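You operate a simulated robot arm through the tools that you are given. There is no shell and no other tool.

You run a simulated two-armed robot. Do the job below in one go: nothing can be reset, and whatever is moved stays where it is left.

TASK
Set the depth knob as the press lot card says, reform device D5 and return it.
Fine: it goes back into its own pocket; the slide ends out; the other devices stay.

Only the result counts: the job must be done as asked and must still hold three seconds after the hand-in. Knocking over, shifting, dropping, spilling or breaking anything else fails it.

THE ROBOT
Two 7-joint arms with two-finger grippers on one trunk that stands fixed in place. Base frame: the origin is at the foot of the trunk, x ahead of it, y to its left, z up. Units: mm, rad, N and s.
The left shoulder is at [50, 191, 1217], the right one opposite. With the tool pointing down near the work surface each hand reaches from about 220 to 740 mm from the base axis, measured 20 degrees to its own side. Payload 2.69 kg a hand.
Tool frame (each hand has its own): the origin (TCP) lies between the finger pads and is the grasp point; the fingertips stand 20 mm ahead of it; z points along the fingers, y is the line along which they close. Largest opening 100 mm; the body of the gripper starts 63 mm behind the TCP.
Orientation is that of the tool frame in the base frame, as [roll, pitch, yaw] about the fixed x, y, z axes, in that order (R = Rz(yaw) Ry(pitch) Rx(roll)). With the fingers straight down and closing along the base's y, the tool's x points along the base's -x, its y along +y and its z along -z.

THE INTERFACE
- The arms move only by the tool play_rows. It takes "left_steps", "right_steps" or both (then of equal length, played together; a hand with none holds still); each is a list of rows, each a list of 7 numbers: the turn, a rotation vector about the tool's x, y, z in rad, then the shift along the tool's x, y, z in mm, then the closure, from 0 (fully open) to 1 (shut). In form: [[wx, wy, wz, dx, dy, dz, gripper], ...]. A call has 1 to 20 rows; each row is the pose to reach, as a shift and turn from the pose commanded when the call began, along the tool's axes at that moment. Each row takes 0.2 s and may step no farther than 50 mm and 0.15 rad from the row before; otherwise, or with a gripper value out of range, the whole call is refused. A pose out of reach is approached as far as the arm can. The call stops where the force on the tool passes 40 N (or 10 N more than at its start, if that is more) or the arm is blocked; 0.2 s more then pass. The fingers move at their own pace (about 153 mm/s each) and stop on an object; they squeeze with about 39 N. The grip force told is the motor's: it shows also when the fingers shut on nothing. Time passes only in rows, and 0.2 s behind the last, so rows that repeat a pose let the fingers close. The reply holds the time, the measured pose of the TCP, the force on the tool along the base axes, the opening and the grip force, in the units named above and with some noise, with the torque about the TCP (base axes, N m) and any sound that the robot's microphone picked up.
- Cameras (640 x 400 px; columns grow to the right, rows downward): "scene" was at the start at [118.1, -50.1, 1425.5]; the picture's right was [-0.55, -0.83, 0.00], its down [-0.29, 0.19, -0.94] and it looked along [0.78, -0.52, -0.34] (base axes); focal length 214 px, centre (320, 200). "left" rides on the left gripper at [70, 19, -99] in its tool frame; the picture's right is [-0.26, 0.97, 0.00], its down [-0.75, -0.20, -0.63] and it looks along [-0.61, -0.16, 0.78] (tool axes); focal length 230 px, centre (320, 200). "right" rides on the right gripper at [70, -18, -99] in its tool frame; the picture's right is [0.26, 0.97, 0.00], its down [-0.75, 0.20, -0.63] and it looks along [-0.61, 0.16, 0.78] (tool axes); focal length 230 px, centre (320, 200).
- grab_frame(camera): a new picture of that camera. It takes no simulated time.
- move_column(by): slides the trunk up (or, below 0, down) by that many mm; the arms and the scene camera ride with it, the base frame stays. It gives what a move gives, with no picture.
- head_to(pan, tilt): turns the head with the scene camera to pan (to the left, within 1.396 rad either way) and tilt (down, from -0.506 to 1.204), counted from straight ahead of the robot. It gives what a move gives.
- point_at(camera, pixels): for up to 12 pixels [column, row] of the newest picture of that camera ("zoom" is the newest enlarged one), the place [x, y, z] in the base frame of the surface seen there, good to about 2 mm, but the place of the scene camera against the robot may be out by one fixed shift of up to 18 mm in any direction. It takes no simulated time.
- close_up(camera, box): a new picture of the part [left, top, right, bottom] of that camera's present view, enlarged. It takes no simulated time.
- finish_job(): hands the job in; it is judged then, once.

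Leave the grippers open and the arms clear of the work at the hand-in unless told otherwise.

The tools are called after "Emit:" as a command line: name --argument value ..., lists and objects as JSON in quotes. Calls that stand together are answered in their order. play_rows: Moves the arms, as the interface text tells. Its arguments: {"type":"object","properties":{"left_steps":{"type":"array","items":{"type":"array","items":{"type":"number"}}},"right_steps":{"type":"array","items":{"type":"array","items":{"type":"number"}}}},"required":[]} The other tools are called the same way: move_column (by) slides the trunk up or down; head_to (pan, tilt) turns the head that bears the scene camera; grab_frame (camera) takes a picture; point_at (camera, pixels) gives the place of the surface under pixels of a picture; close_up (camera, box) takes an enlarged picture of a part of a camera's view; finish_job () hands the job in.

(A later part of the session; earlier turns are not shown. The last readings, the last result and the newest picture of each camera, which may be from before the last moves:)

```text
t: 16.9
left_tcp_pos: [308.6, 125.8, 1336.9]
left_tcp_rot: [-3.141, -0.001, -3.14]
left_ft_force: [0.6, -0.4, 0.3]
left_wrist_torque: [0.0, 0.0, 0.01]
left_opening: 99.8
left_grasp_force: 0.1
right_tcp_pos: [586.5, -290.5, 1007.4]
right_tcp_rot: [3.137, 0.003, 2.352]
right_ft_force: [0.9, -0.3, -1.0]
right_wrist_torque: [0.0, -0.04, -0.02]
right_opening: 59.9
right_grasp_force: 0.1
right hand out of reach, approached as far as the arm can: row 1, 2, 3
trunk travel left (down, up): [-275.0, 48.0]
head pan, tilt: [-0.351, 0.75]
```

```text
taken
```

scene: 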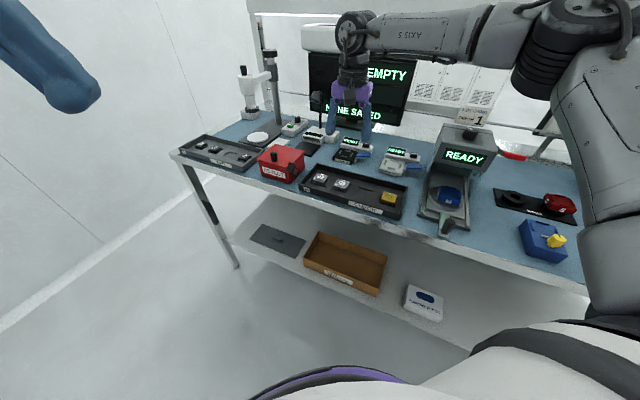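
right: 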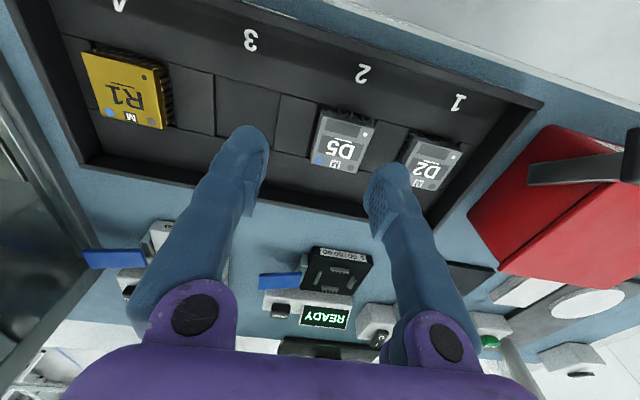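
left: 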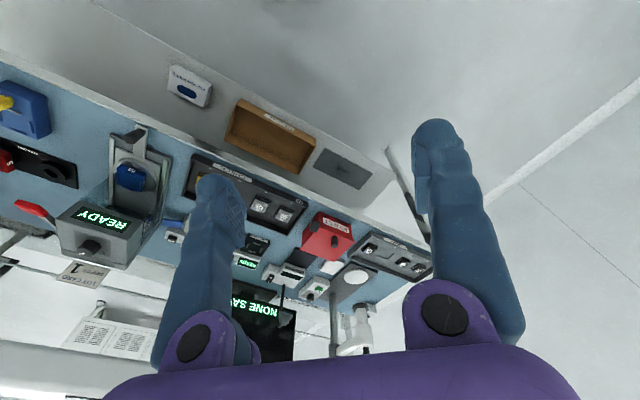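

The arm can't reach that far with the trunk this high. I'll raise the hand back to about z 1130 first and then lower the trunk 100 mm, so the shoulder sits closer to the working height.

Emit:
play_rows --right_steps '[[0, 0, 0, 3, 0, -40, 0.4], [0, 0, 0, 5, 0, -80, 0.4], [0, 0, 0, 5, 0, -120, 0.4]]'

Emit:
move_column --by -100

Emit:
grab_frame --camera "scene"

Emit:
grab_frame --camera "right"

```text
t: 17.7
left_tcp_pos: [307.4, 128.0, 1337.9]
left_tcp_rot: [-3.14, 0.001, -3.14]
left_ft_force: [-0.8, 0.0, 0.0]
left_wrist_torque: [-0.01, 0.01, -0.01]
left_opening: 99.8
left_grasp_force: 0.0
right_tcp_pos: [582.0, -287.0, 1131.0]
right_tcp_rot: [3.141, 0.002, 2.355]
right_ft_force: [-0.1, -0.3, -0.3]
right_wrist_torque: [0.01, -0.04, 0.02]
right_opening: 59.8
right_grasp_force: 0.1
trunk travel left (down, up): [-275.0, 48.0]
head pan, tilt: [-0.351, 0.75]
```

```text
t: 19.0
left_tcp_pos: [307.1, 127.3, 1238.4]
left_tcp_rot: [3.141, 0.0, -3.14]
left_ft_force: [0.0, 0.3, -0.7]
left_wrist_torque: [-0.01, 0.01, 0.0]
left_opening: 100.0
left_grasp_force: 0.1
right_tcp_pos: [583.6, -286.7, 1028.2]
right_tcp_rot: [3.138, 0.002, 2.355]
right_ft_force: [0.2, 0.7, -0.4]
right_wrist_torque: [0.02, 0.01, 0.03]
right_opening: 60.1
right_grasp_force: 0.1
trunk travel left (down, up): [-175.0, 148.0]
head pan, tilt: [-0.351, 0.75]
```

```text
taken
```

scene: 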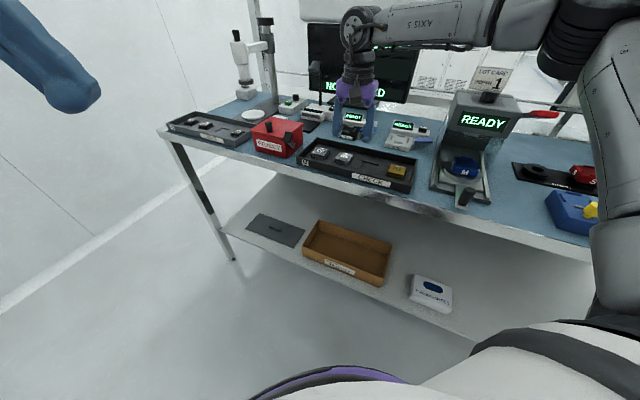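

```text
taken
```

right: 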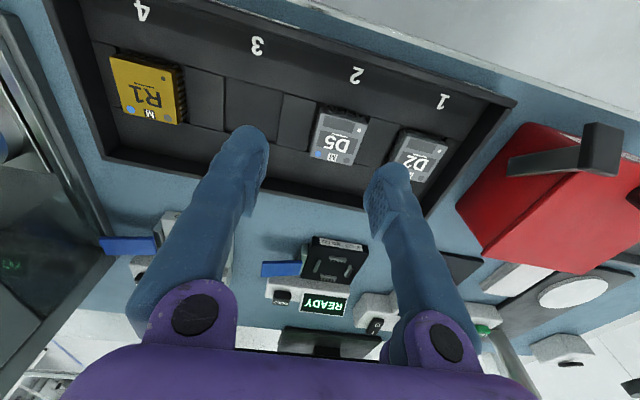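

The trunk is lower and the hand is at (584,-287,1028). I'll shift over D5 and down to z 995.

Emit:
play_rows --right_steps '[[0, 0, 0, -9.3, 18.8, 10, 0.4], [0, 0, 0, -9.3, 18.8, 33, 0.4]]'

Emit:
grab_frame --camera "right"

```text
t: 19.6
left_tcp_pos: [308.6, 127.0, 1238.2]
left_tcp_rot: [3.141, 0.0, -3.14]
left_ft_force: [-0.8, 0.2, 0.3]
left_wrist_torque: [-0.02, -0.01, -0.01]
left_opening: 100.2
left_grasp_force: 0.1
right_tcp_pos: [601.0, -280.7, 995.5]
right_tcp_rot: [3.137, 0.003, 2.354]
right_ft_force: [0.0, 0.0, 0.2]
right_wrist_torque: [0.02, -0.02, -0.01]
right_opening: 60.1
right_grasp_force: 0.1
trunk travel left (down, up): [-175.0, 148.0]
head pan, tilt: [-0.351, 0.75]
```

```text
taken
```

right: 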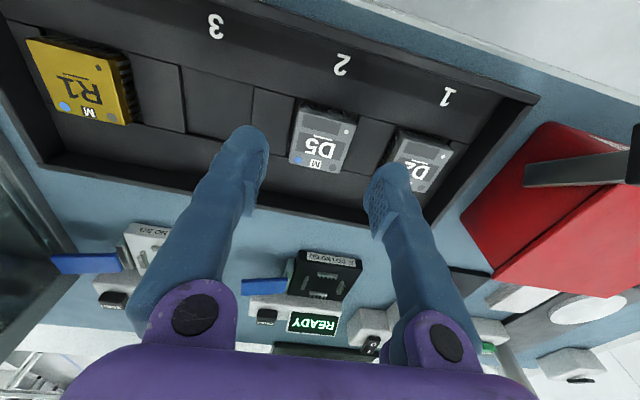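

Reach is fine now. D5 is between the fingers at about (322,138). I'll enlarge it and measure.

Emit:
close_up --camera "right" --box '[270, 85, 380, 185]'

Emit:
point_at --camera "right" --pixels '[[301, 111], [353, 119], [344, 170], [291, 161], [322, 140], [394, 150], [425, 165], [280, 130], [370, 150]]'

```text
4.00 times, centred on (325, 135) of right
```

zoom: 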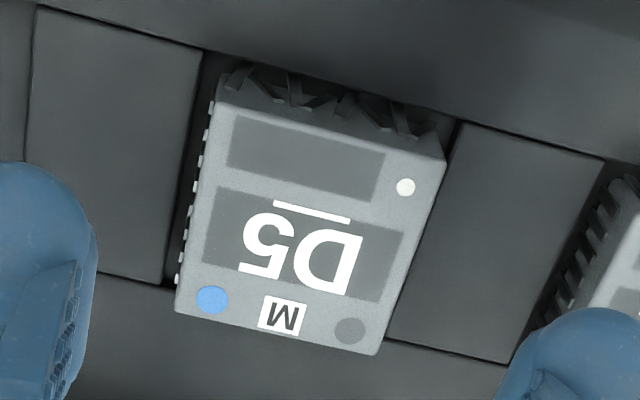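

```text
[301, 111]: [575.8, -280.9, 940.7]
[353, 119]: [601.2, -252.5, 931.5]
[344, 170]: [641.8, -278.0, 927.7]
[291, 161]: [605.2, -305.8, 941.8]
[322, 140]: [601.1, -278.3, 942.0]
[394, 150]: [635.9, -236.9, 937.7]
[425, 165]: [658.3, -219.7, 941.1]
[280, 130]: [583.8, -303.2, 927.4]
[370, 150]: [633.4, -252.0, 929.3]
```

I'll measure the top-face corners at (222,102), (444,158), (374,352) and (178,310) in the enlarged picture.

Emit:
point_at --camera "zoom" --pixels '[[224, 104], [441, 158], [373, 350], [180, 309], [310, 232], [200, 205], [407, 255], [330, 132], [275, 330], [215, 85], [440, 125], [290, 95]]'

```text
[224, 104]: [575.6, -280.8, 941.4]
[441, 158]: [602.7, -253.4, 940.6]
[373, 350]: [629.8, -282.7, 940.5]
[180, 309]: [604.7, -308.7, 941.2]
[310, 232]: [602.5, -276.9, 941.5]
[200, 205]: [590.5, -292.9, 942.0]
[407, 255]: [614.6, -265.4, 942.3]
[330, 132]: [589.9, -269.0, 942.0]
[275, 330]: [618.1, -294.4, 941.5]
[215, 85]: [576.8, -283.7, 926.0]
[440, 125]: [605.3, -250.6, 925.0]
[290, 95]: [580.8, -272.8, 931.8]
```

D5's centre is about (603,-281), size about 38×40 mm, turned 45°, matching the hand. I'll shift 2 mm, go down to TCP z 951 (fingertips 4 mm above the tray face), and check before closing.

Emit:
play_rows --right_steps '[[0, 0, 0, -1.6, 1.2, 15, 0.4], [0, 0, 0, -1.6, 1.2, 30, 0.4], [0, 0, 0, -1.6, 1.2, 44.5, 0.4], [0, 0, 0, -1.6, 1.2, 44.5, 0.45]]'

Emit:
grab_frame --camera "right"

```text
t: 20.6
left_tcp_pos: [308.4, 126.5, 1237.8]
left_tcp_rot: [-3.141, 0.0, -3.14]
left_ft_force: [0.3, 0.3, 0.2]
left_wrist_torque: [-0.02, -0.01, 0.02]
left_opening: 100.0
left_grasp_force: 0.0
right_tcp_pos: [596.2, -285.3, 952.4]
right_tcp_rot: [3.136, 0.002, 2.355]
right_ft_force: [-0.3, 0.5, -0.4]
right_wrist_torque: [0.02, 0.01, 0.02]
right_opening: 55.2
right_grasp_force: 0.8
right hand out of reach, approached as far as the arm can: row 1, 2, 3, 4
trunk travel left (down, up): [-175.0, 148.0]
head pan, tilt: [-0.351, 0.75]
```

```text
taken
```

right: 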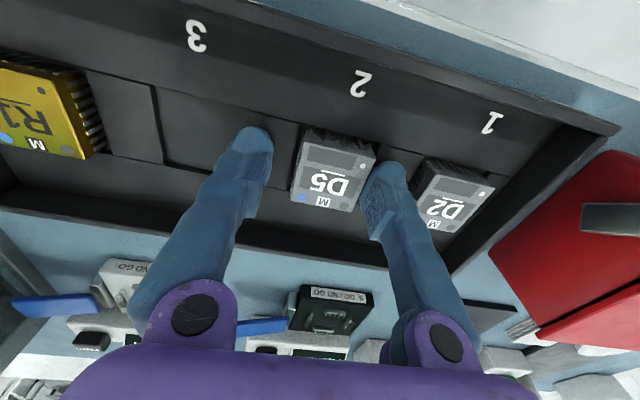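

The arm again stopped about 8 mm short, and the left finger is close to D5. I'll raise straight up without touching it, then lower the trunk further.

Emit:
play_rows --right_steps '[[0, 0, 0, 0, 0, -20, 0.4], [0, 0, 0, 2, 0, -60, 0.4], [0, 0, 0, 4, 0, -100, 0.4], [0, 0, 0, 4, 0, -130, 0.4]]'

Emit:
move_column --by -80

Emit:
grab_frame --camera "right"

Emit:
grab_frame --camera "scene"

```text
t: 21.6
left_tcp_pos: [307.4, 125.9, 1238.1]
left_tcp_rot: [-3.14, -0.001, -3.14]
left_ft_force: [0.4, 0.1, -0.6]
left_wrist_torque: [0.02, 0.03, 0.01]
left_opening: 99.9
left_grasp_force: 0.1
right_tcp_pos: [595.5, -281.8, 1082.8]
right_tcp_rot: [3.138, 0.002, 2.353]
right_ft_force: [0.5, 0.5, 1.4]
right_wrist_torque: [0.02, -0.02, 0.02]
right_opening: 59.9
right_grasp_force: 0.0
trunk travel left (down, up): [-175.0, 148.0]
head pan, tilt: [-0.351, 0.75]
```

```text
t: 22.8
left_tcp_pos: [307.5, 126.5, 1158.9]
left_tcp_rot: [-3.14, 0.002, -3.141]
left_ft_force: [0.0, -0.2, -0.5]
left_wrist_torque: [-0.02, -0.04, -0.01]
left_opening: 100.1
left_grasp_force: 0.0
right_tcp_pos: [595.0, -281.7, 1002.7]
right_tcp_rot: [3.137, 0.002, 2.354]
right_ft_force: [0.7, 0.3, 0.8]
right_wrist_torque: [0.02, 0.02, 0.0]
right_opening: 60.0
right_grasp_force: 0.1
trunk travel left (down, up): [-95.0, 228.0]
head pan, tilt: [-0.351, 0.75]
```

```text
taken
```

right: 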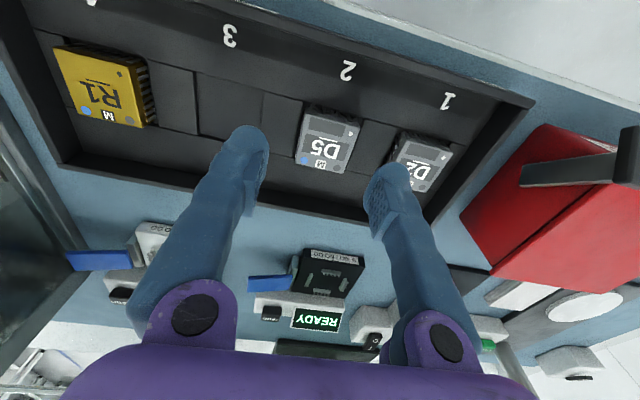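

```text
taken
```

scene: 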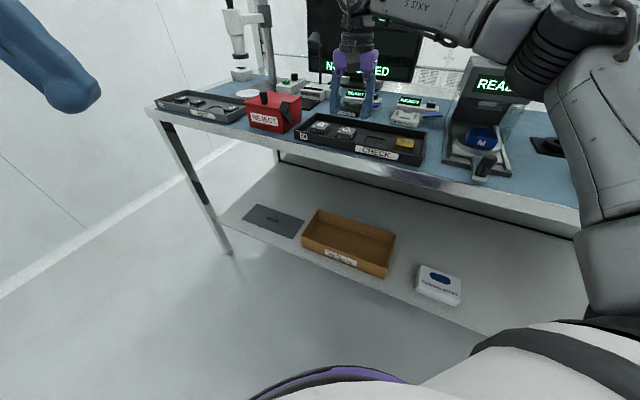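

The elbow seems near the press in this view, so I'll measure the elbow against the press.

Emit:
point_at --camera "scene" --pixels '[[560, 60], [540, 100], [600, 30], [530, 70], [490, 30], [580, 110], [490, 85], [475, 65], [590, 200]]'

```text
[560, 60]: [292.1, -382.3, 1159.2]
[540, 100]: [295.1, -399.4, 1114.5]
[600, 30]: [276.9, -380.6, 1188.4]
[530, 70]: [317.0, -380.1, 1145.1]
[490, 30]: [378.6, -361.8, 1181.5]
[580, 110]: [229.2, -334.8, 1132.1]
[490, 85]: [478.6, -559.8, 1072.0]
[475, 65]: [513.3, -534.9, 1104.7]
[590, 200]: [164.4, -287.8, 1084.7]
```

The elbow is about 250 mm from the press, so it is clear. I'll shift over D5 and go down to z 970, where the fingertips are still above its top.

Emit:
play_rows --right_steps '[[0, 0, 0, -5.2, 6.2, 15, 0.4], [0, 0, 0, -5.2, 6.2, 32, 0.4]]'

Emit:
grab_frame --camera "right"

```text
t: 23.4
left_tcp_pos: [307.9, 126.5, 1157.6]
left_tcp_rot: [-3.141, -0.002, -3.141]
left_ft_force: [0.6, 0.4, -0.1]
left_wrist_torque: [0.01, 0.0, 0.0]
left_opening: 100.0
left_grasp_force: 0.1
right_tcp_pos: [600.9, -282.5, 972.0]
right_tcp_rot: [3.139, 0.0, 2.353]
right_ft_force: [-0.5, 0.4, 0.3]
right_wrist_torque: [-0.01, 0.01, 0.01]
right_opening: 59.9
right_grasp_force: 0.1
right hand out of reach, approached as far as the arm can: row 1
trunk travel left (down, up): [-95.0, 228.0]
head pan, tilt: [-0.351, 0.75]
```

```text
taken
```

right: 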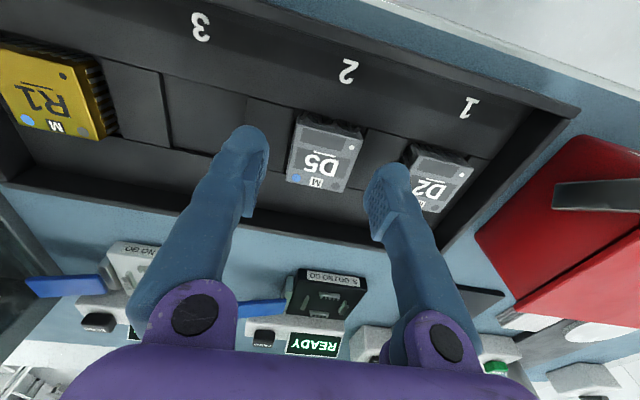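

At this height the pose is reachable. I'll shift 2 mm towards the D2 side and go down to TCP z 951.

Emit:
play_rows --right_steps '[[0, 0, 0, -0.5, 2.0, 10, 0.4], [0, 0, 0, -0.5, 2.0, 21, 0.4]]'

Emit:
grab_frame --camera "right"

```text
t: 24.0
left_tcp_pos: [308.7, 126.0, 1159.1]
left_tcp_rot: [-3.141, -0.001, -3.14]
left_ft_force: [-0.2, -0.1, 0.2]
left_wrist_torque: [0.02, -0.01, -0.01]
left_opening: 99.8
left_grasp_force: 0.1
right_tcp_pos: [602.8, -281.1, 950.2]
right_tcp_rot: [3.137, 0.002, 2.353]
right_ft_force: [-0.3, 0.6, -0.1]
right_wrist_torque: [0.02, 0.0, 0.04]
right_opening: 59.8
right_grasp_force: 0.1
right hand out of reach, approached as far as the arm can: row 1, 2
trunk travel left (down, up): [-95.0, 228.0]
head pan, tilt: [-0.351, 0.75]
```

```text
taken
```

right: 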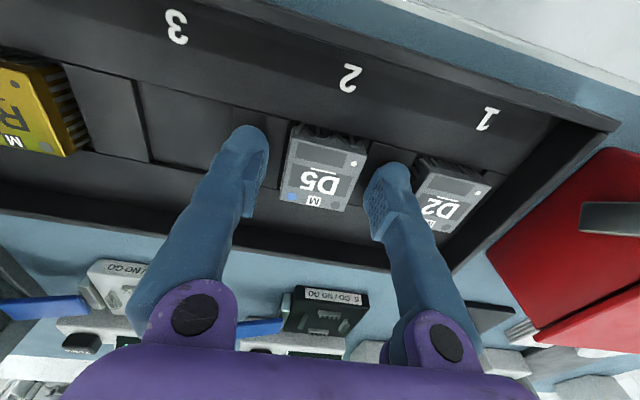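

D5 sits between the fingers, and the hand is at (602.8,-281.1,950.2). I'll close gently on it.

Emit:
play_rows --right_steps '[[0, 0, 0, 0, 0, 0, 0.5], [0, 0, 0, 0, 0, 0, 0.58], [0, 0, 0, 0, 0, 0, 0.64], [0, 0, 0, 0, 0, 0, 0.7], [0, 0, 0, 0, 0, 0, 0.7]]'

Emit:
grab_frame --camera "right"

```text
t: 25.2
left_tcp_pos: [308.4, 127.2, 1159.5]
left_tcp_rot: [-3.141, 0.0, -3.14]
left_ft_force: [0.1, -0.3, 0.5]
left_wrist_torque: [0.0, -0.01, -0.04]
left_opening: 100.1
left_grasp_force: 0.2
right_tcp_pos: [602.4, -281.8, 950.5]
right_tcp_rot: [3.137, 0.001, 2.355]
right_ft_force: [-0.5, -0.2, -0.3]
right_wrist_torque: [-0.03, 0.03, 0.0]
right_opening: 40.3
right_grasp_force: 39.2
trunk travel left (down, up): [-95.0, 228.0]
head pan, tilt: [-0.351, 0.75]
```

```text
taken
```

right: 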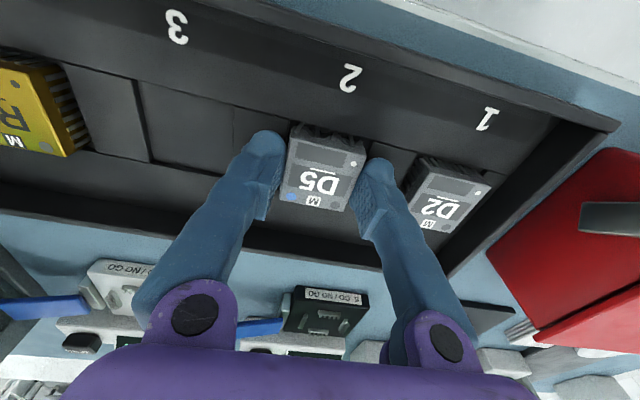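

D5 is gripped (40.3 mm, 39 N). I'll lift it straight up 25 mm and look.

Emit:
play_rows --right_steps '[[0, 0, 0, 0, 0, -8, 0.7], [0, 0, 0, 0, 0, -16, 0.7], [0, 0, 0, 0, 0, -25, 0.7]]'

Emit:
grab_frame --camera "right"

Emit:
close_up --camera "right" --box '[260, 100, 390, 230]'

```text
t: 26.0
left_tcp_pos: [308.1, 127.8, 1157.5]
left_tcp_rot: [3.141, 0.0, -3.14]
left_ft_force: [0.3, 0.2, -0.1]
left_wrist_torque: [0.01, 0.03, 0.0]
left_opening: 100.1
left_grasp_force: 0.1
right_tcp_pos: [600.9, -283.9, 974.3]
right_tcp_rot: [3.136, 0.003, 2.352]
right_ft_force: [-0.1, -0.4, 0.1]
right_wrist_torque: [0.0, 0.0, 0.02]
right_opening: 40.5
right_grasp_force: 38.8
trunk travel left (down, up): [-95.0, 228.0]
head pan, tilt: [-0.351, 0.75]
```

```text
taken
```

right: 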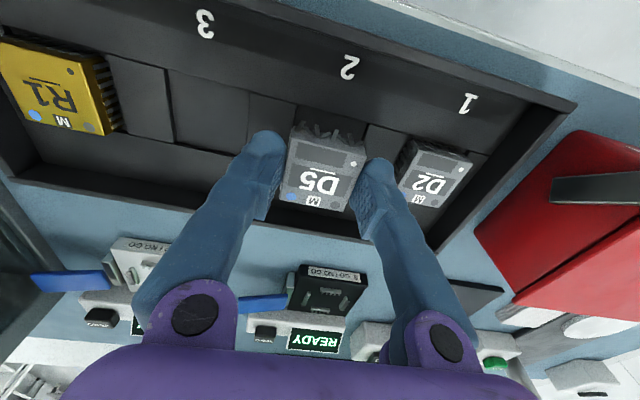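

```text
3.08 times, centred on (325, 165) of right
```

zoom: 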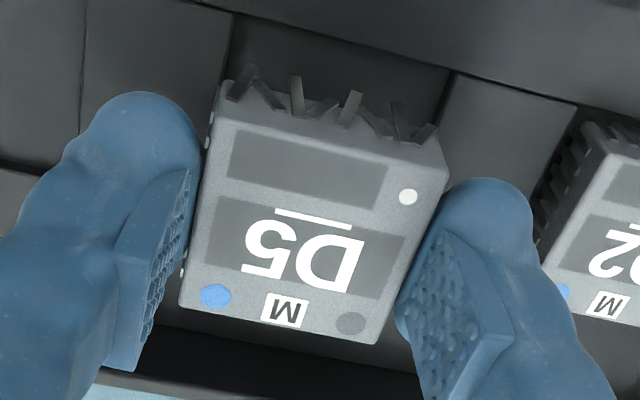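

D5 is lifted, level, with its bent front leads visible. I'll measure the top-face corners to know where the device sits in the hand.

Emit:
point_at --camera "zoom" --pixels '[[222, 122], [445, 172], [378, 342], [182, 305], [310, 240], [334, 148], [282, 320], [240, 85], [430, 130], [330, 60]]'

```text
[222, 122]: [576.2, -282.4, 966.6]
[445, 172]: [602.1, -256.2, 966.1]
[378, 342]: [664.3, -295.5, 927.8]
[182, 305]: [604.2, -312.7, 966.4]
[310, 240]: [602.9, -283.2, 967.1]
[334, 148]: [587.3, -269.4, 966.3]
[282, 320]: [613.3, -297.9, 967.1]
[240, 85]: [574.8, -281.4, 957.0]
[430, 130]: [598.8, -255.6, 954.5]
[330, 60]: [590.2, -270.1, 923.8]
```

The device top sits 7.7 mm below the TCP and its centre is about 1 mm behind it. I'll lift it clear of the tray and carry it over above the M nest near (405,-515), staying high enough to see the nest.

Emit:
play_rows --right_steps '[[0, 0, 0, 8, 0, -25, 0.7], [0, 0, 0, 16, 0, -55, 0.7], [0, 0, 0, 20, 0, -90, 0.7], [0, 0, 0, 15, -40, -110, 0.7], [0, 0, 0, 8, -83, -130, 0.7], [0, 0, 0, 2, -127, -145, 0.7], [0, 0, 0, -5, -171, -155, 0.7], [0, 0, 0, -12, -215, -155, 0.7], [0, 0, 0, -19, -258, -155, 0.7], [0, 0, 0, -26.3, -301.8, -155, 0.7]]'

Emit:
grab_frame --camera "right"

Emit:
grab_frame --camera "scene"

```text
t: 28.2
left_tcp_pos: [307.9, 126.9, 1158.7]
left_tcp_rot: [3.141, 0.0, -3.139]
left_ft_force: [-0.9, -0.3, 1.1]
left_wrist_torque: [0.01, -0.02, 0.01]
left_opening: 99.9
left_grasp_force: 0.1
right_tcp_pos: [408.2, -516.4, 1129.9]
right_tcp_rot: [3.137, -0.001, 2.354]
right_ft_force: [-0.5, 0.2, -0.4]
right_wrist_torque: [0.03, -0.02, 0.01]
right_opening: 40.5
right_grasp_force: 39.2
right hand out of reach, approached as far as the arm can: row 2, 3
trunk travel left (down, up): [-95.0, 228.0]
head pan, tilt: [-0.351, 0.75]
```

```text
taken
```

right: 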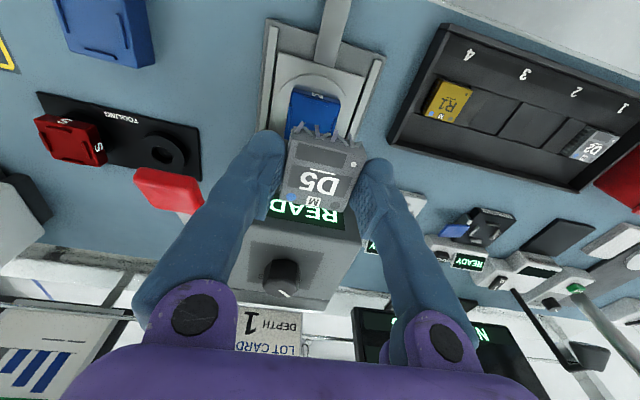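

```text
taken
```

scene: 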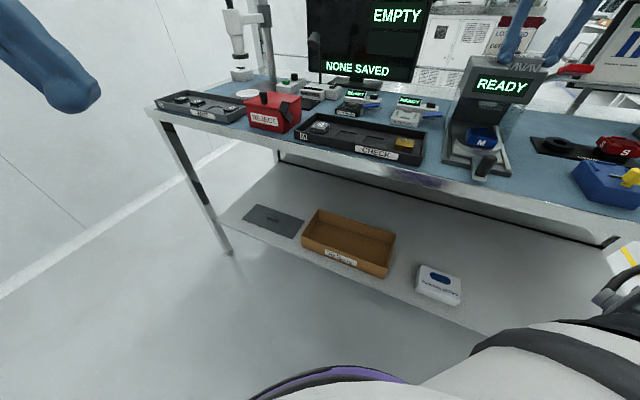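

The nest shows at (316,105), partly hidden by D5. I'll raise 25 mm and move 30 mm in to see the whole nest.

Emit:
play_rows --right_steps '[[0, 0, 0, 0, 0, -25, 0.7], [0, 0, 0, -30, 0, -25, 0.7]]'

Emit:
grab_frame --camera "right"

Emit:
close_up --camera "right" --box '[260, 30, 380, 130]'

```text
t: 28.8
left_tcp_pos: [308.1, 126.5, 1158.3]
left_tcp_rot: [-3.141, -0.003, -3.14]
left_ft_force: [0.5, 0.3, -0.1]
left_wrist_torque: [0.01, 0.01, -0.03]
left_opening: 100.0
left_grasp_force: 0.0
right_tcp_pos: [429.0, -535.2, 1154.8]
right_tcp_rot: [3.138, 0.0, 2.354]
right_ft_force: [-0.1, 0.5, -0.4]
right_wrist_torque: [0.08, 0.04, -0.01]
right_opening: 40.5
right_grasp_force: 38.9
trunk travel left (down, up): [-95.0, 228.0]
head pan, tilt: [-0.351, 0.75]
```

```text
taken
```

right: 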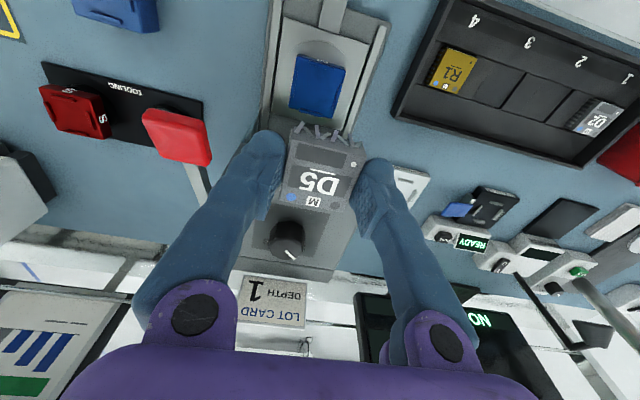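

```text
4.00 times, centred on (320, 80) of right
```

zoom: 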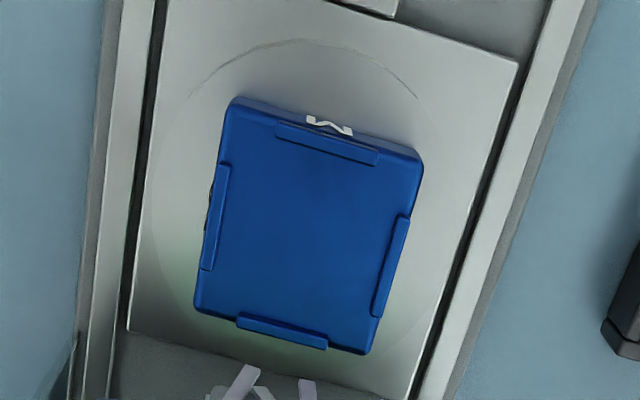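

I can see the whole nest: a blue block with a raised ridge at the middle of each side. I'll measure its corners, ridges and top.

Emit:
point_at --camera "zoom" --pixels '[[232, 105], [420, 162], [363, 350], [198, 308], [310, 230], [325, 147], [280, 330], [215, 215], [390, 265], [330, 133], [160, 200], [470, 100]]'

Emit:
point_at --camera "right" --pixels '[[176, 130], [150, 115], [205, 155], [196, 180], [332, 15], [335, 5], [285, 240], [291, 254], [281, 246]]'

```text
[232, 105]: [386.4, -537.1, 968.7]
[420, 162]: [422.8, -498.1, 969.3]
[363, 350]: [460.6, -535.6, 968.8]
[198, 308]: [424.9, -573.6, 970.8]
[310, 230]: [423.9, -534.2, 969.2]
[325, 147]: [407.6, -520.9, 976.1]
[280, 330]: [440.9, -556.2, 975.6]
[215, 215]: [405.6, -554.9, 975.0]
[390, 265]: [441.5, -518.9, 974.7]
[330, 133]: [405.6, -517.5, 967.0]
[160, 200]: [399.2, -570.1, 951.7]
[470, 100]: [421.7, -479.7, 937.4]
```

```text
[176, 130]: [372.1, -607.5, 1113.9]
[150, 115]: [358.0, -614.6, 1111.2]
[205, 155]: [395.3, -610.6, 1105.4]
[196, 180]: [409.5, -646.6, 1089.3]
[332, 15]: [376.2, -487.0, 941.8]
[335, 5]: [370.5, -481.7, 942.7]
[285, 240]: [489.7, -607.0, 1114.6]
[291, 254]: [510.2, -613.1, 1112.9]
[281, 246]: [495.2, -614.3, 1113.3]
```

The nest is centred at about (424,-536.7), top z 969, ridges to z 976 with about 45 mm between them, and angle about 45°. Now I'll measure D5 in the hand from the same view to get the true offset.

Emit:
close_up --camera "right" --box '[260, 110, 380, 220]'

```text
3.64 times, centred on (320, 165) of right
```

zoom: 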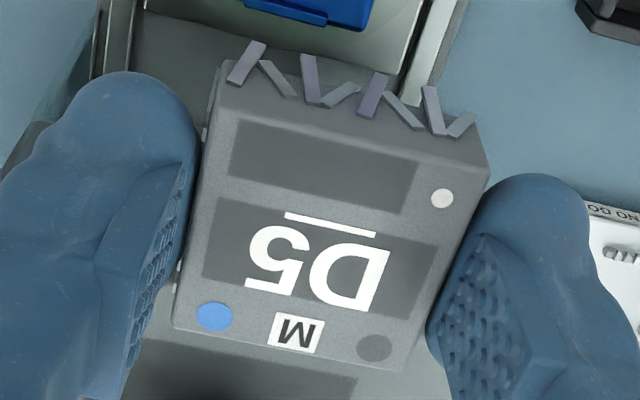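

I'll measure D5's top-face corners here.

Emit:
point_at --camera "zoom" --pixels '[[225, 112], [483, 170], [405, 366], [178, 325], [320, 240], [350, 145], [295, 340], [205, 220], [440, 275], [355, 100], [240, 60], [450, 120]]'

```text
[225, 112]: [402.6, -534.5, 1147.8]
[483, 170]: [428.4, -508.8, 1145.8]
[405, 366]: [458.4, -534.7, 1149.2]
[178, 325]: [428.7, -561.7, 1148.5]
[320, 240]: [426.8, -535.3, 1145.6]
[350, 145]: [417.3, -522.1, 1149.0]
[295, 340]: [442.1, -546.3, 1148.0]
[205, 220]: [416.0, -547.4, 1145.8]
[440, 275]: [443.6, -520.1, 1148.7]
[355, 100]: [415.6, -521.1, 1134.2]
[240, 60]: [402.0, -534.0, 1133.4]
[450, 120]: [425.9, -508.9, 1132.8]
```

D5 is centred on the TCP within 0.5 mm, with its top 7.3 mm below it. The nest centre is offset (-5,-1.5) from the TCP. I'll shift over it and go down to z 1030 to check.

Emit:
play_rows --right_steps '[[0, 0, 0, 2.6, -5.2, 20, 0.7], [0, 0, 0, 2.6, -5.2, 60, 0.7], [0, 0, 0, 2.6, -5.2, 95, 0.7], [0, 0, 0, 2.6, -5.2, 125, 0.7]]'

Emit:
grab_frame --camera "right"

Emit:
close_up --camera "right" --box '[250, 80, 390, 220]'

```text
t: 29.8
left_tcp_pos: [307.0, 126.4, 1157.4]
left_tcp_rot: [-3.141, -0.002, -3.141]
left_ft_force: [0.2, -1.1, 0.6]
left_wrist_torque: [0.02, -0.02, 0.0]
left_opening: 100.0
left_grasp_force: 0.0
right_tcp_pos: [423.4, -535.7, 1030.5]
right_tcp_rot: [3.137, 0.001, 2.354]
right_ft_force: [0.1, 0.2, -0.6]
right_wrist_torque: [-0.03, -0.02, -0.01]
right_opening: 40.3
right_grasp_force: 39.9
trunk travel left (down, up): [-95.0, 228.0]
head pan, tilt: [-0.351, 0.75]
```

```text
taken
```

right: 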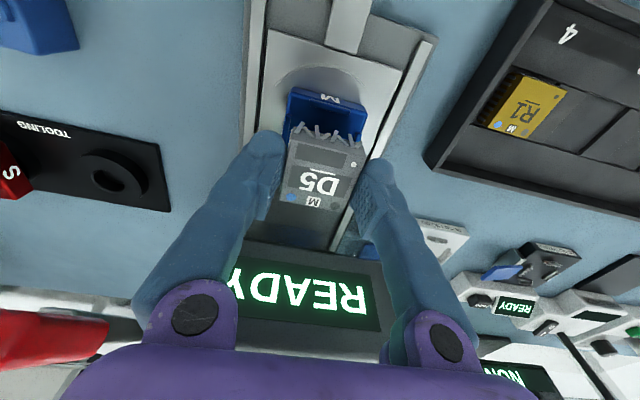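

```text
2.86 times, centred on (320, 150) of right
```

zoom: 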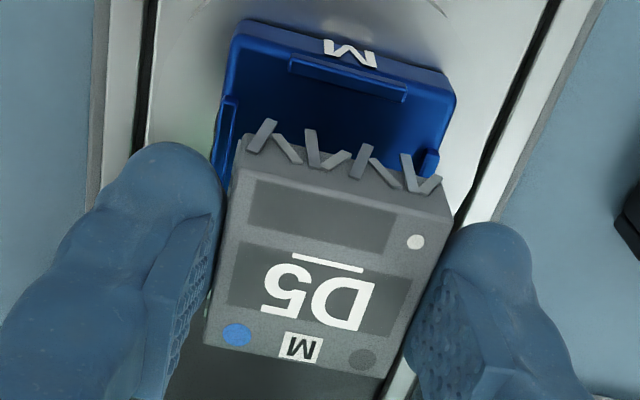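

The device is lined up above the nest, left and right look centred. I'll go down to z 1003 and look again.

Emit:
play_rows --right_steps '[[0, 0, 0, 0, 0, 14, 0.7], [0, 0, 0, 0, 0, 27, 0.7]]'

Emit:
close_up --camera "right" --box '[250, 80, 390, 220]'

```text
t: 30.4
left_tcp_pos: [306.6, 127.0, 1158.2]
left_tcp_rot: [3.142, -0.003, -3.14]
left_ft_force: [0.4, 0.5, -0.4]
left_wrist_torque: [-0.03, 0.01, -0.01]
left_opening: 100.0
left_grasp_force: 0.1
right_tcp_pos: [424.4, -537.4, 1003.4]
right_tcp_rot: [3.137, 0.001, 2.353]
right_ft_force: [-0.9, -0.9, -0.1]
right_wrist_torque: [-0.02, 0.01, 0.05]
right_opening: 40.8
right_grasp_force: 38.9
trunk travel left (down, up): [-95.0, 228.0]
head pan, tilt: [-0.351, 0.75]
```

```text
2.86 times, centred on (320, 150) of right
```

zoom: 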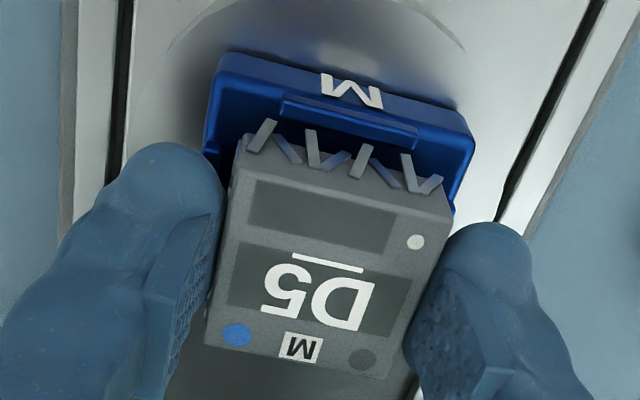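

I'll measure the nest corners and the device edges in this enlarged picture to fine-tune the centring.

Emit:
point_at --camera "zoom" --pixels '[[222, 78], [468, 138], [350, 122], [345, 110], [237, 178], [450, 222], [342, 200], [385, 375], [208, 335], [300, 270], [212, 140], [462, 190]]'

```text
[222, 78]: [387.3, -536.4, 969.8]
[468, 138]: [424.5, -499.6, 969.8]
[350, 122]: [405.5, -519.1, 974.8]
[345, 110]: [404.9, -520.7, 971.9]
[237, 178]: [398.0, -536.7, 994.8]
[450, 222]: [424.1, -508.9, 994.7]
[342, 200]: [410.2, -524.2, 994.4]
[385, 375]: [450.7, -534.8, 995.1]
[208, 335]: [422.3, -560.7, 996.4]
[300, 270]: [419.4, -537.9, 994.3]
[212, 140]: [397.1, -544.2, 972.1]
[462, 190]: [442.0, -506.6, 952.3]
```

Sideways it is centred within 0.3 mm, and about 0.7 mm further in would be ideal. I'll lower 6 mm in small steps and watch the force.

Emit:
play_rows --right_steps '[[0, 0, 0, -0.7, 0, 2, 0.7], [0, 0, 0, -0.7, 0, 4, 0.7], [0, 0, 0, -0.7, 0, 6, 0.7], [0, 0, 0, -0.7, 0, 6, 0.7]]'

Emit:
close_up --camera "right" --box '[250, 80, 390, 220]'

```text
t: 31.4
left_tcp_pos: [308.9, 127.3, 1158.3]
left_tcp_rot: [3.141, 0.0, -3.139]
left_ft_force: [0.1, -0.3, 0.2]
left_wrist_torque: [0.03, 0.0, 0.03]
left_opening: 100.1
left_grasp_force: 0.1
right_tcp_pos: [423.2, -536.8, 995.6]
right_tcp_rot: [3.138, 0.001, 2.355]
right_ft_force: [1.2, -0.2, -0.8]
right_wrist_torque: [0.05, -0.03, -0.02]
right_opening: 40.5
right_grasp_force: 39.4
trunk travel left (down, up): [-95.0, 228.0]
head pan, tilt: [-0.351, 0.75]
```

```text
2.86 times, centred on (320, 150) of right
```

zoom: 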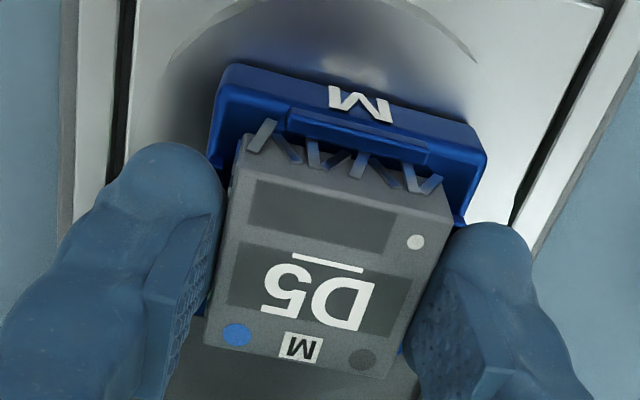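

There is no contact force yet. I'll lower 1 mm at a time.

Emit:
play_rows --right_steps '[[0, 0, 0, 0, 0, 1, 0.7], [0, 0, 0, 0, 0, 1, 0.7]]'

Emit:
point_at --camera "zoom" --pixels '[[300, 270], [350, 125], [345, 215], [260, 135], [300, 190]]'

```text
t: 32.0
left_tcp_pos: [306.7, 127.1, 1158.7]
left_tcp_rot: [-3.14, -0.001, -3.14]
left_ft_force: [-0.2, 0.3, 0.0]
left_wrist_torque: [0.01, 0.01, 0.03]
left_opening: 100.0
left_grasp_force: 0.1
right_tcp_pos: [422.2, -536.4, 996.5]
right_tcp_rot: [3.137, 0.002, 2.353]
right_ft_force: [-0.1, -1.4, 4.1]
right_wrist_torque: [-0.03, -0.02, -0.01]
right_opening: 40.2
right_grasp_force: 39.3
trunk travel left (down, up): [-95.0, 228.0]
head pan, tilt: [-0.351, 0.75]
```

```text
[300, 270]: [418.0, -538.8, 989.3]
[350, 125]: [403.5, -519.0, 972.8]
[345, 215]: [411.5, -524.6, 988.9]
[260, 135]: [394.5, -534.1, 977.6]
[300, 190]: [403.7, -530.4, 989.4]
```

A light 4 N contact shows, so D5 is on the nest. I'll open the fingers slowly and then raise straight up.

Emit:
play_rows --right_steps '[[0, 0, 0, 0, 0, 0, 0.62], [0, 0, 0, 0, 0, 0, 0.56], [0, 0, 0, 0, 0, 0, 0.48], [0, 0, 0, 0, 0, 0, 0.42], [0, 0, 0, 0, 0, -10, 0.4], [0, 0, 0, 0, 0, -35, 0.4], [0, 0, 0, 0, 0, -75, 0.4]]'

Emit:
grab_frame --camera "right"

Emit:
close_up --camera "right" --box '[250, 60, 390, 200]'

```text
t: 33.6
left_tcp_pos: [308.3, 126.1, 1158.2]
left_tcp_rot: [-3.141, -0.001, -3.14]
left_ft_force: [0.8, -0.2, -0.1]
left_wrist_torque: [-0.04, 0.05, 0.01]
left_opening: 99.9
left_grasp_force: 0.1
right_tcp_pos: [421.5, -537.8, 1072.0]
right_tcp_rot: [3.139, 0.001, 2.356]
right_ft_force: [0.2, 1.3, -0.8]
right_wrist_torque: [0.02, 0.03, 0.0]
right_opening: 59.8
right_grasp_force: 0.2
trunk travel left (down, up): [-95.0, 228.0]
head pan, tilt: [-0.351, 0.75]
```

```text
taken
```

right: 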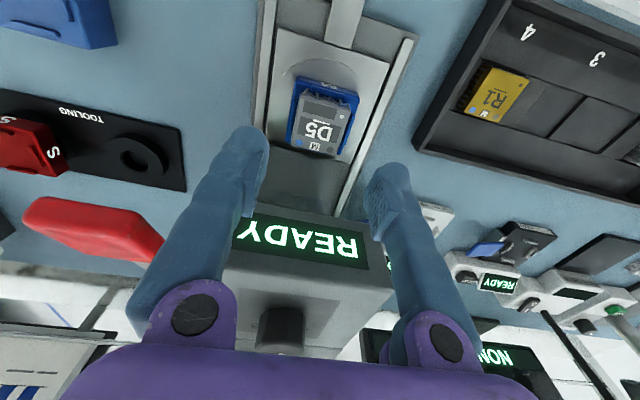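

```text
2.86 times, centred on (320, 130) of right
```

zoom: 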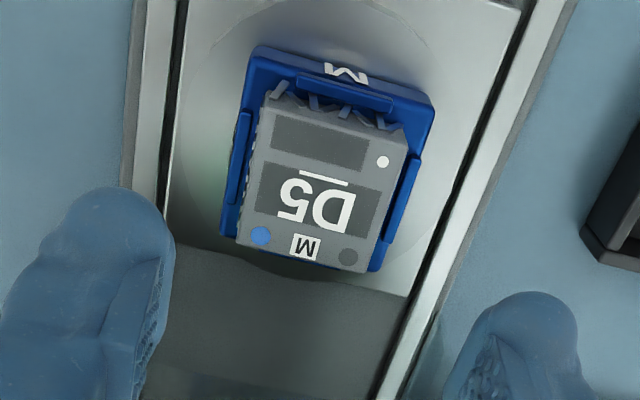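

D5 lies on the nest between the ridges. I'll measure its level and centring.

Emit:
point_at --camera "zoom" --pixels '[[268, 102], [405, 136], [368, 270], [240, 240], [318, 185], [260, 55], [432, 107], [375, 268], [222, 228], [238, 170], [405, 195], [335, 95]]'

```text
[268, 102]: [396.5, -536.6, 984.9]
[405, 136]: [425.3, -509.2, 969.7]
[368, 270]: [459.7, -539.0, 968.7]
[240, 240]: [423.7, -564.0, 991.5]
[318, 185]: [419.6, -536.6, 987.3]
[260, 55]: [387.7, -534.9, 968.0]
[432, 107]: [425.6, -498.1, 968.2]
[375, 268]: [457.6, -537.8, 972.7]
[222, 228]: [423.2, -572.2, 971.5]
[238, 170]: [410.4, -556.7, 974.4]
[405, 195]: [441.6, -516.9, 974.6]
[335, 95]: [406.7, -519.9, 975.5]
```

D5 is level on the nest with its top at z 988. Next is the slide handle, about 128 mm toward the front at about (332,-447). I'll move there at this height and look.

Emit:
play_rows --right_steps '[[0, 0, 0, 40, 0, 0, 0.4], [0, 0, 0, 80, 0, 0, 0.4], [0, 0, 0, 120, 0, 0, 0.4]]'

Emit:
grab_frame --camera "right"

Emit:
grab_frame --camera "scene"

```text
t: 34.4
left_tcp_pos: [307.4, 126.7, 1159.4]
left_tcp_rot: [-3.141, -0.003, -3.14]
left_ft_force: [1.8, -0.8, -0.5]
left_wrist_torque: [-0.06, 0.01, -0.01]
left_opening: 100.0
left_grasp_force: 0.1
right_tcp_pos: [338.3, -452.6, 1072.0]
right_tcp_rot: [3.136, 0.0, 2.354]
right_ft_force: [0.9, 1.2, 0.2]
right_wrist_torque: [0.01, 0.01, 0.0]
right_opening: 60.1
right_grasp_force: 0.1
trunk travel left (down, up): [-95.0, 228.0]
head pan, tilt: [-0.351, 0.75]
```

```text
taken
```

right: 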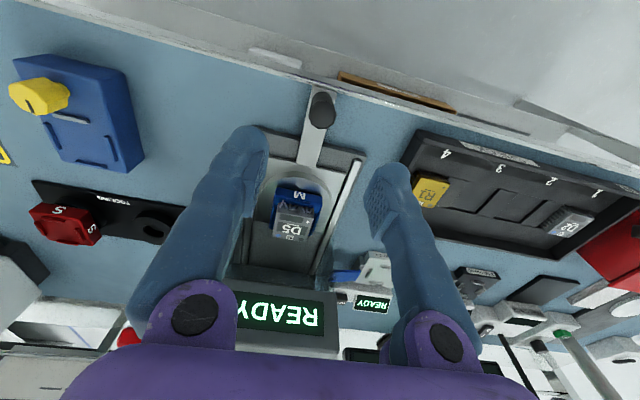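

```text
taken
```

scene: 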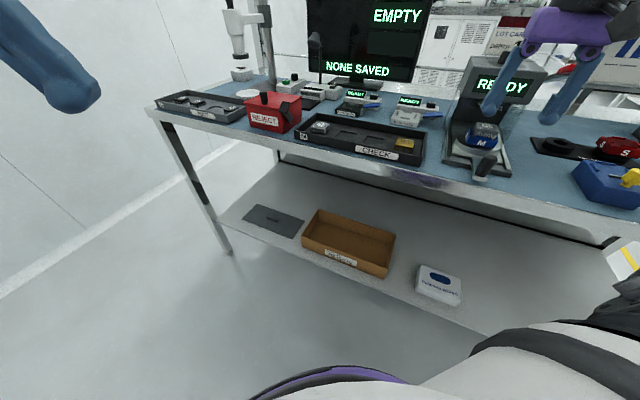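

The handle peg is at (322,108) in the wrist view. I'll enlarge and measure it.

Emit:
close_up --camera "right" --box '[270, 70, 380, 180]'

Emit:
point_at --camera "right" --pixels '[[322, 98], [322, 112], [321, 125], [311, 110], [334, 110], [313, 140], [310, 160], [275, 60], [400, 80]]'

```text
3.64 times, centred on (325, 125) of right
```

zoom: 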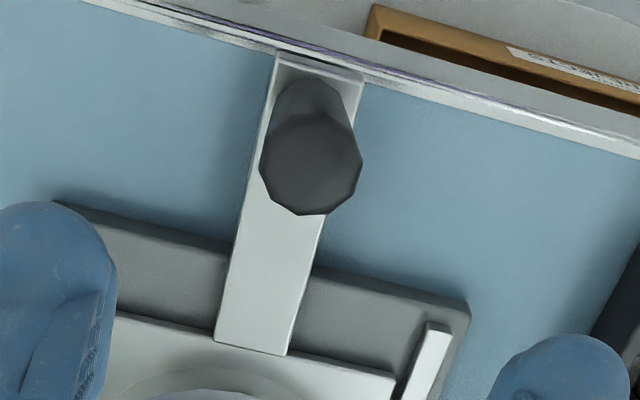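

```text
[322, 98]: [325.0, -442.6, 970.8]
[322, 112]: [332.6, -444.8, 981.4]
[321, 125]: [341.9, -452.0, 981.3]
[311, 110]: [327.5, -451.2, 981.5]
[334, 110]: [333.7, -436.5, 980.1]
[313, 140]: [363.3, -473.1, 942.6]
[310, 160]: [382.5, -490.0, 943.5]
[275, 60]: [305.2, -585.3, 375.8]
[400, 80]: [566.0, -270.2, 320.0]
```

The peg centre is at about (334.5,-446), top z 981.5, on a bar at z 943. I'll lower around it to TCP z 970 and grip it.

Emit:
play_rows --right_steps '[[0, 0, 0, 7.4, 2, 25, 0.4], [0, 0, 0, 7.4, 2, 65, 0.4], [0, 0, 0, 7.4, 2, 102, 0.4]]'

Emit:
grab_frame --camera "right"

```text
t: 35.2
left_tcp_pos: [308.2, 126.8, 1158.0]
left_tcp_rot: [3.141, -0.001, -3.141]
left_ft_force: [-1.0, 0.8, 0.3]
left_wrist_torque: [0.01, 0.01, 0.01]
left_opening: 99.9
left_grasp_force: 0.0
right_tcp_pos: [335.6, -446.7, 969.2]
right_tcp_rot: [3.138, 0.001, 2.352]
right_ft_force: [0.3, 0.4, 1.1]
right_wrist_torque: [-0.02, 0.01, -0.01]
right_opening: 59.8
right_grasp_force: 0.0
trunk travel left (down, up): [-95.0, 228.0]
head pan, tilt: [-0.351, 0.75]
```

```text
taken
```

right: 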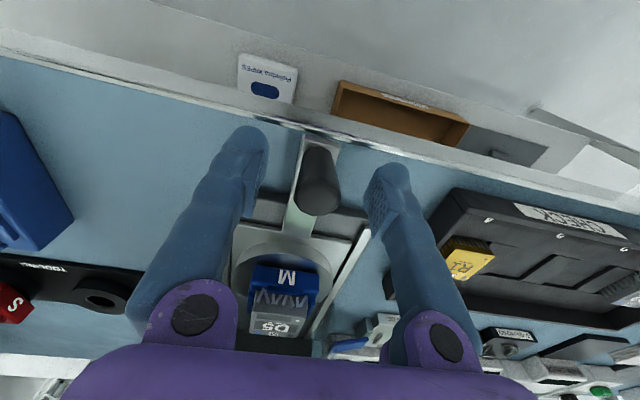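

The peg is between the fingers at about (318,190). I'll close on it.

Emit:
play_rows --right_steps '[[0, 0, 0, 0, 0, 0, 0.6], [0, 0, 0, 0, 0, 0, 0.75], [0, 0, 0, 0, 0, 0, 0.9], [0, 0, 0, 0, 0, 0, 0.9]]'

```text
t: 36.2
left_tcp_pos: [307.6, 125.3, 1159.7]
left_tcp_rot: [3.14, -0.001, -3.139]
left_ft_force: [0.2, -0.4, -0.2]
left_wrist_torque: [-0.03, 0.01, -0.01]
left_opening: 99.9
left_grasp_force: 0.0
right_tcp_pos: [335.0, -447.4, 968.0]
right_tcp_rot: [3.14, -0.001, 2.352]
right_ft_force: [-11.2, -9.5, -5.2]
right_wrist_torque: [-0.25, 0.12, 0.0]
right_opening: 19.9
right_grasp_force: 45.2
trunk travel left (down, up): [-95.0, 228.0]
head pan, tilt: [-0.351, 0.75]
```

Gripped at 19.9 mm, with a sideways load of about 15 N, so I'll shift 1 mm to relieve it. Then I'll push the slide in gently, 30 mm first.

Emit:
play_rows --right_steps '[[0, 0, 0, 0, -1, 0, 0.9], [0, 0, 0, -4, -1, 0, 0.9], [0, 0, 0, -9, -1, 0, 0.9], [0, 0, 0, -14, -1, 0, 0.9], [0, 0, 0, -19, -1, 0, 0.9], [0, 0, 0, -24, -1, 0, 0.9], [0, 0, 0, -30, -1, 0, 0.9]]'

Emit:
grab_frame --camera "right"

```text
t: 37.8
left_tcp_pos: [307.3, 127.5, 1159.1]
left_tcp_rot: [-3.14, -0.001, -3.14]
left_ft_force: [-0.7, 0.0, 0.1]
left_wrist_torque: [0.0, -0.01, -0.02]
left_opening: 100.1
left_grasp_force: 0.0
right_tcp_pos: [354.8, -466.6, 967.9]
right_tcp_rot: [3.136, 0.004, 2.356]
right_ft_force: [-4.4, -2.8, 7.2]
right_wrist_torque: [0.48, 0.59, -0.03]
right_opening: 19.8
right_grasp_force: 44.5
trunk travel left (down, up): [-95.0, 228.0]
head pan, tilt: [-0.351, 0.75]
```

```text
taken
```

right: 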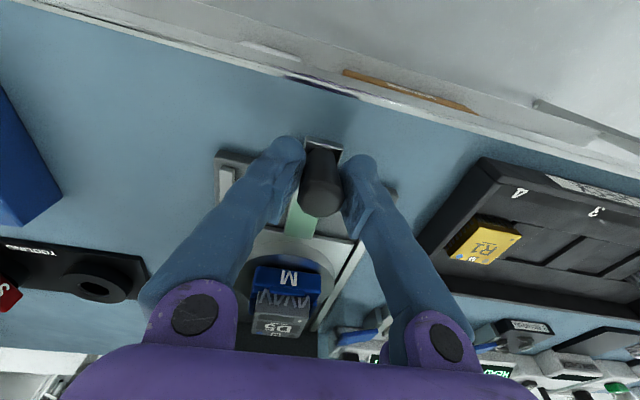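

The slide moves with the hand, about 28 mm in, with D5 still seated. I'll push 55 mm more.

Emit:
play_rows --right_steps '[[0, 0, 0, -5, 0, 0, 0.9], [0, 0, 0, -11, 0, 0, 0.9], [0, 0, 0, -17, 0, 0, 0.9], [0, 0, 0, -23, 0, 0, 0.9], [0, 0, 0, -29, 0, 0, 0.9], [0, 0, 0, -35, 0, 0, 0.9], [0, 0, 0, -41, 0, 0, 0.9], [0, 0, 0, -47, 0, 0, 0.9], [0, 0, 0, -53, 0, 0, 0.9]]'

Emit:
grab_frame --camera "right"

Emit:
close_up --camera "scene" --box '[420, 40, 580, 200]'

```text
t: 39.8
left_tcp_pos: [307.5, 127.1, 1159.1]
left_tcp_rot: [-3.142, -0.001, -3.139]
left_ft_force: [0.3, -0.1, -0.5]
left_wrist_torque: [0.0, -0.02, 0.0]
left_opening: 100.1
left_grasp_force: 0.0
right_tcp_pos: [392.3, -504.6, 968.7]
right_tcp_rot: [3.141, 0.001, 2.352]
right_ft_force: [-2.4, 0.2, 0.7]
right_wrist_torque: [-0.02, 0.07, -0.04]
right_opening: 19.5
right_grasp_force: 44.8
trunk travel left (down, up): [-95.0, 228.0]
head pan, tilt: [-0.351, 0.75]
```

```text
taken
```

right: 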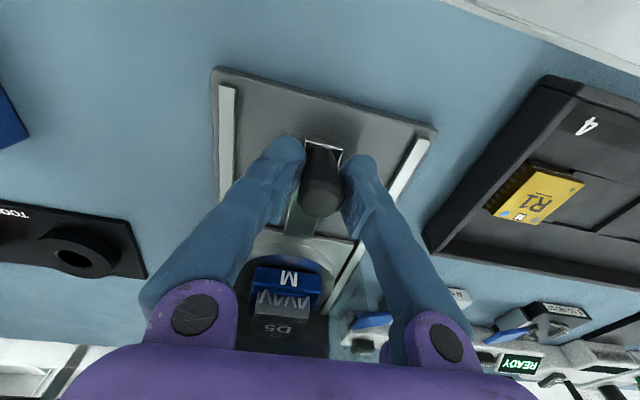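

```text
2.50 times, centred on (500, 120) of scene
```

zoom: 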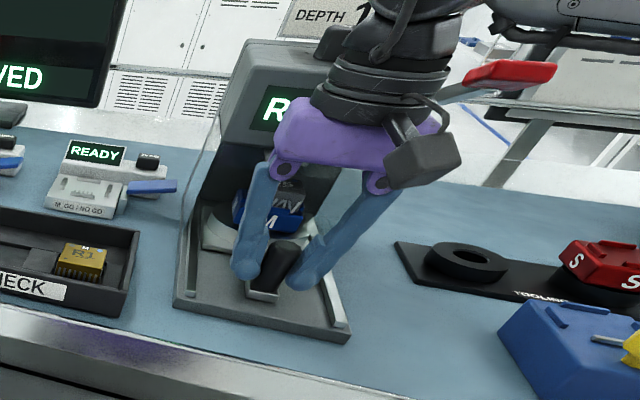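

81 mm in so far, and all smooth. I'll continue in 4 mm steps until the end stop shows as force.

Emit:
play_rows --right_steps '[[0, 0, 0, -4, 0, 0, 0.9], [0, 0, 0, -8, 0, 0, 0.9], [0, 0, 0, -12, 0, 0, 0.9], [0, 0, 0, -16, 0, 0, 0.9], [0, 0, 0, -20, 0, 0, 0.9], [0, 0, 0, -24, 0, 0, 0.9]]'

Emit:
close_up --camera "scene" --box '[420, 40, 580, 200]'

```text
t: 41.2
left_tcp_pos: [306.7, 126.5, 1158.9]
left_tcp_rot: [3.141, 0.0, -3.139]
left_ft_force: [-0.7, -0.2, 0.4]
left_wrist_torque: [0.03, 0.02, 0.0]
left_opening: 100.1
left_grasp_force: 0.1
right_tcp_pos: [408.7, -522.0, 968.5]
right_tcp_rot: [3.138, 0.001, 2.354]
right_ft_force: [-2.5, -0.1, -2.4]
right_wrist_torque: [0.38, 0.5, 0.0]
right_opening: 19.8
right_grasp_force: 44.5
trunk travel left (down, up): [-95.0, 228.0]
head pan, tilt: [-0.351, 0.75]
```

```text
2.50 times, centred on (500, 120) of scene
```

zoom: 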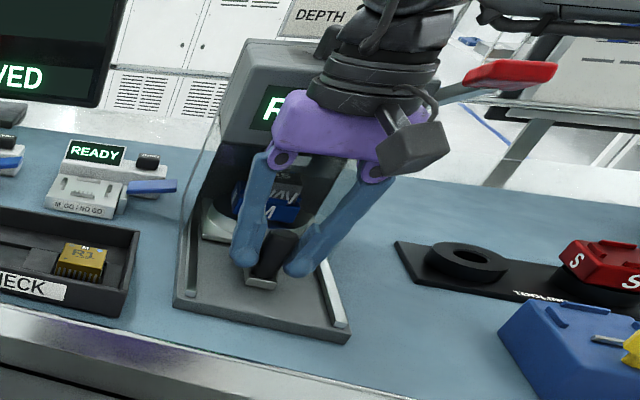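

105 mm in, still free. I'll go on in 3 mm steps.

Emit:
play_rows --right_steps '[[0, 0, 0, -3, 0, 0, 0.9], [0, 0, 0, -6, 0, 0, 0.9], [0, 0, 0, -9, 0, 0, 0.9], [0, 0, 0, -12, 0, 0, 0.9]]'

Emit:
grab_frame --camera "right"

```text
t: 42.2
left_tcp_pos: [306.0, 128.6, 1157.8]
left_tcp_rot: [-3.139, 0.001, -3.139]
left_ft_force: [-0.4, -0.4, -0.3]
left_wrist_torque: [0.0, 0.01, -0.03]
left_opening: 100.1
left_grasp_force: 0.1
right_tcp_pos: [414.3, -527.1, 969.5]
right_tcp_rot: [-3.141, -0.006, 2.356]
right_ft_force: [-27.5, 24.5, -8.8]
right_wrist_torque: [0.29, 0.37, 0.01]
right_opening: 20.1
right_grasp_force: 44.9
trunk travel left (down, up): [-95.0, 228.0]
head pan, tilt: [-0.351, 0.75]
```

```text
taken
```

right: 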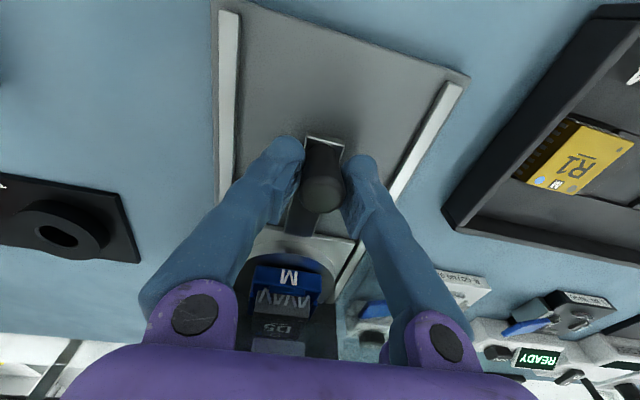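

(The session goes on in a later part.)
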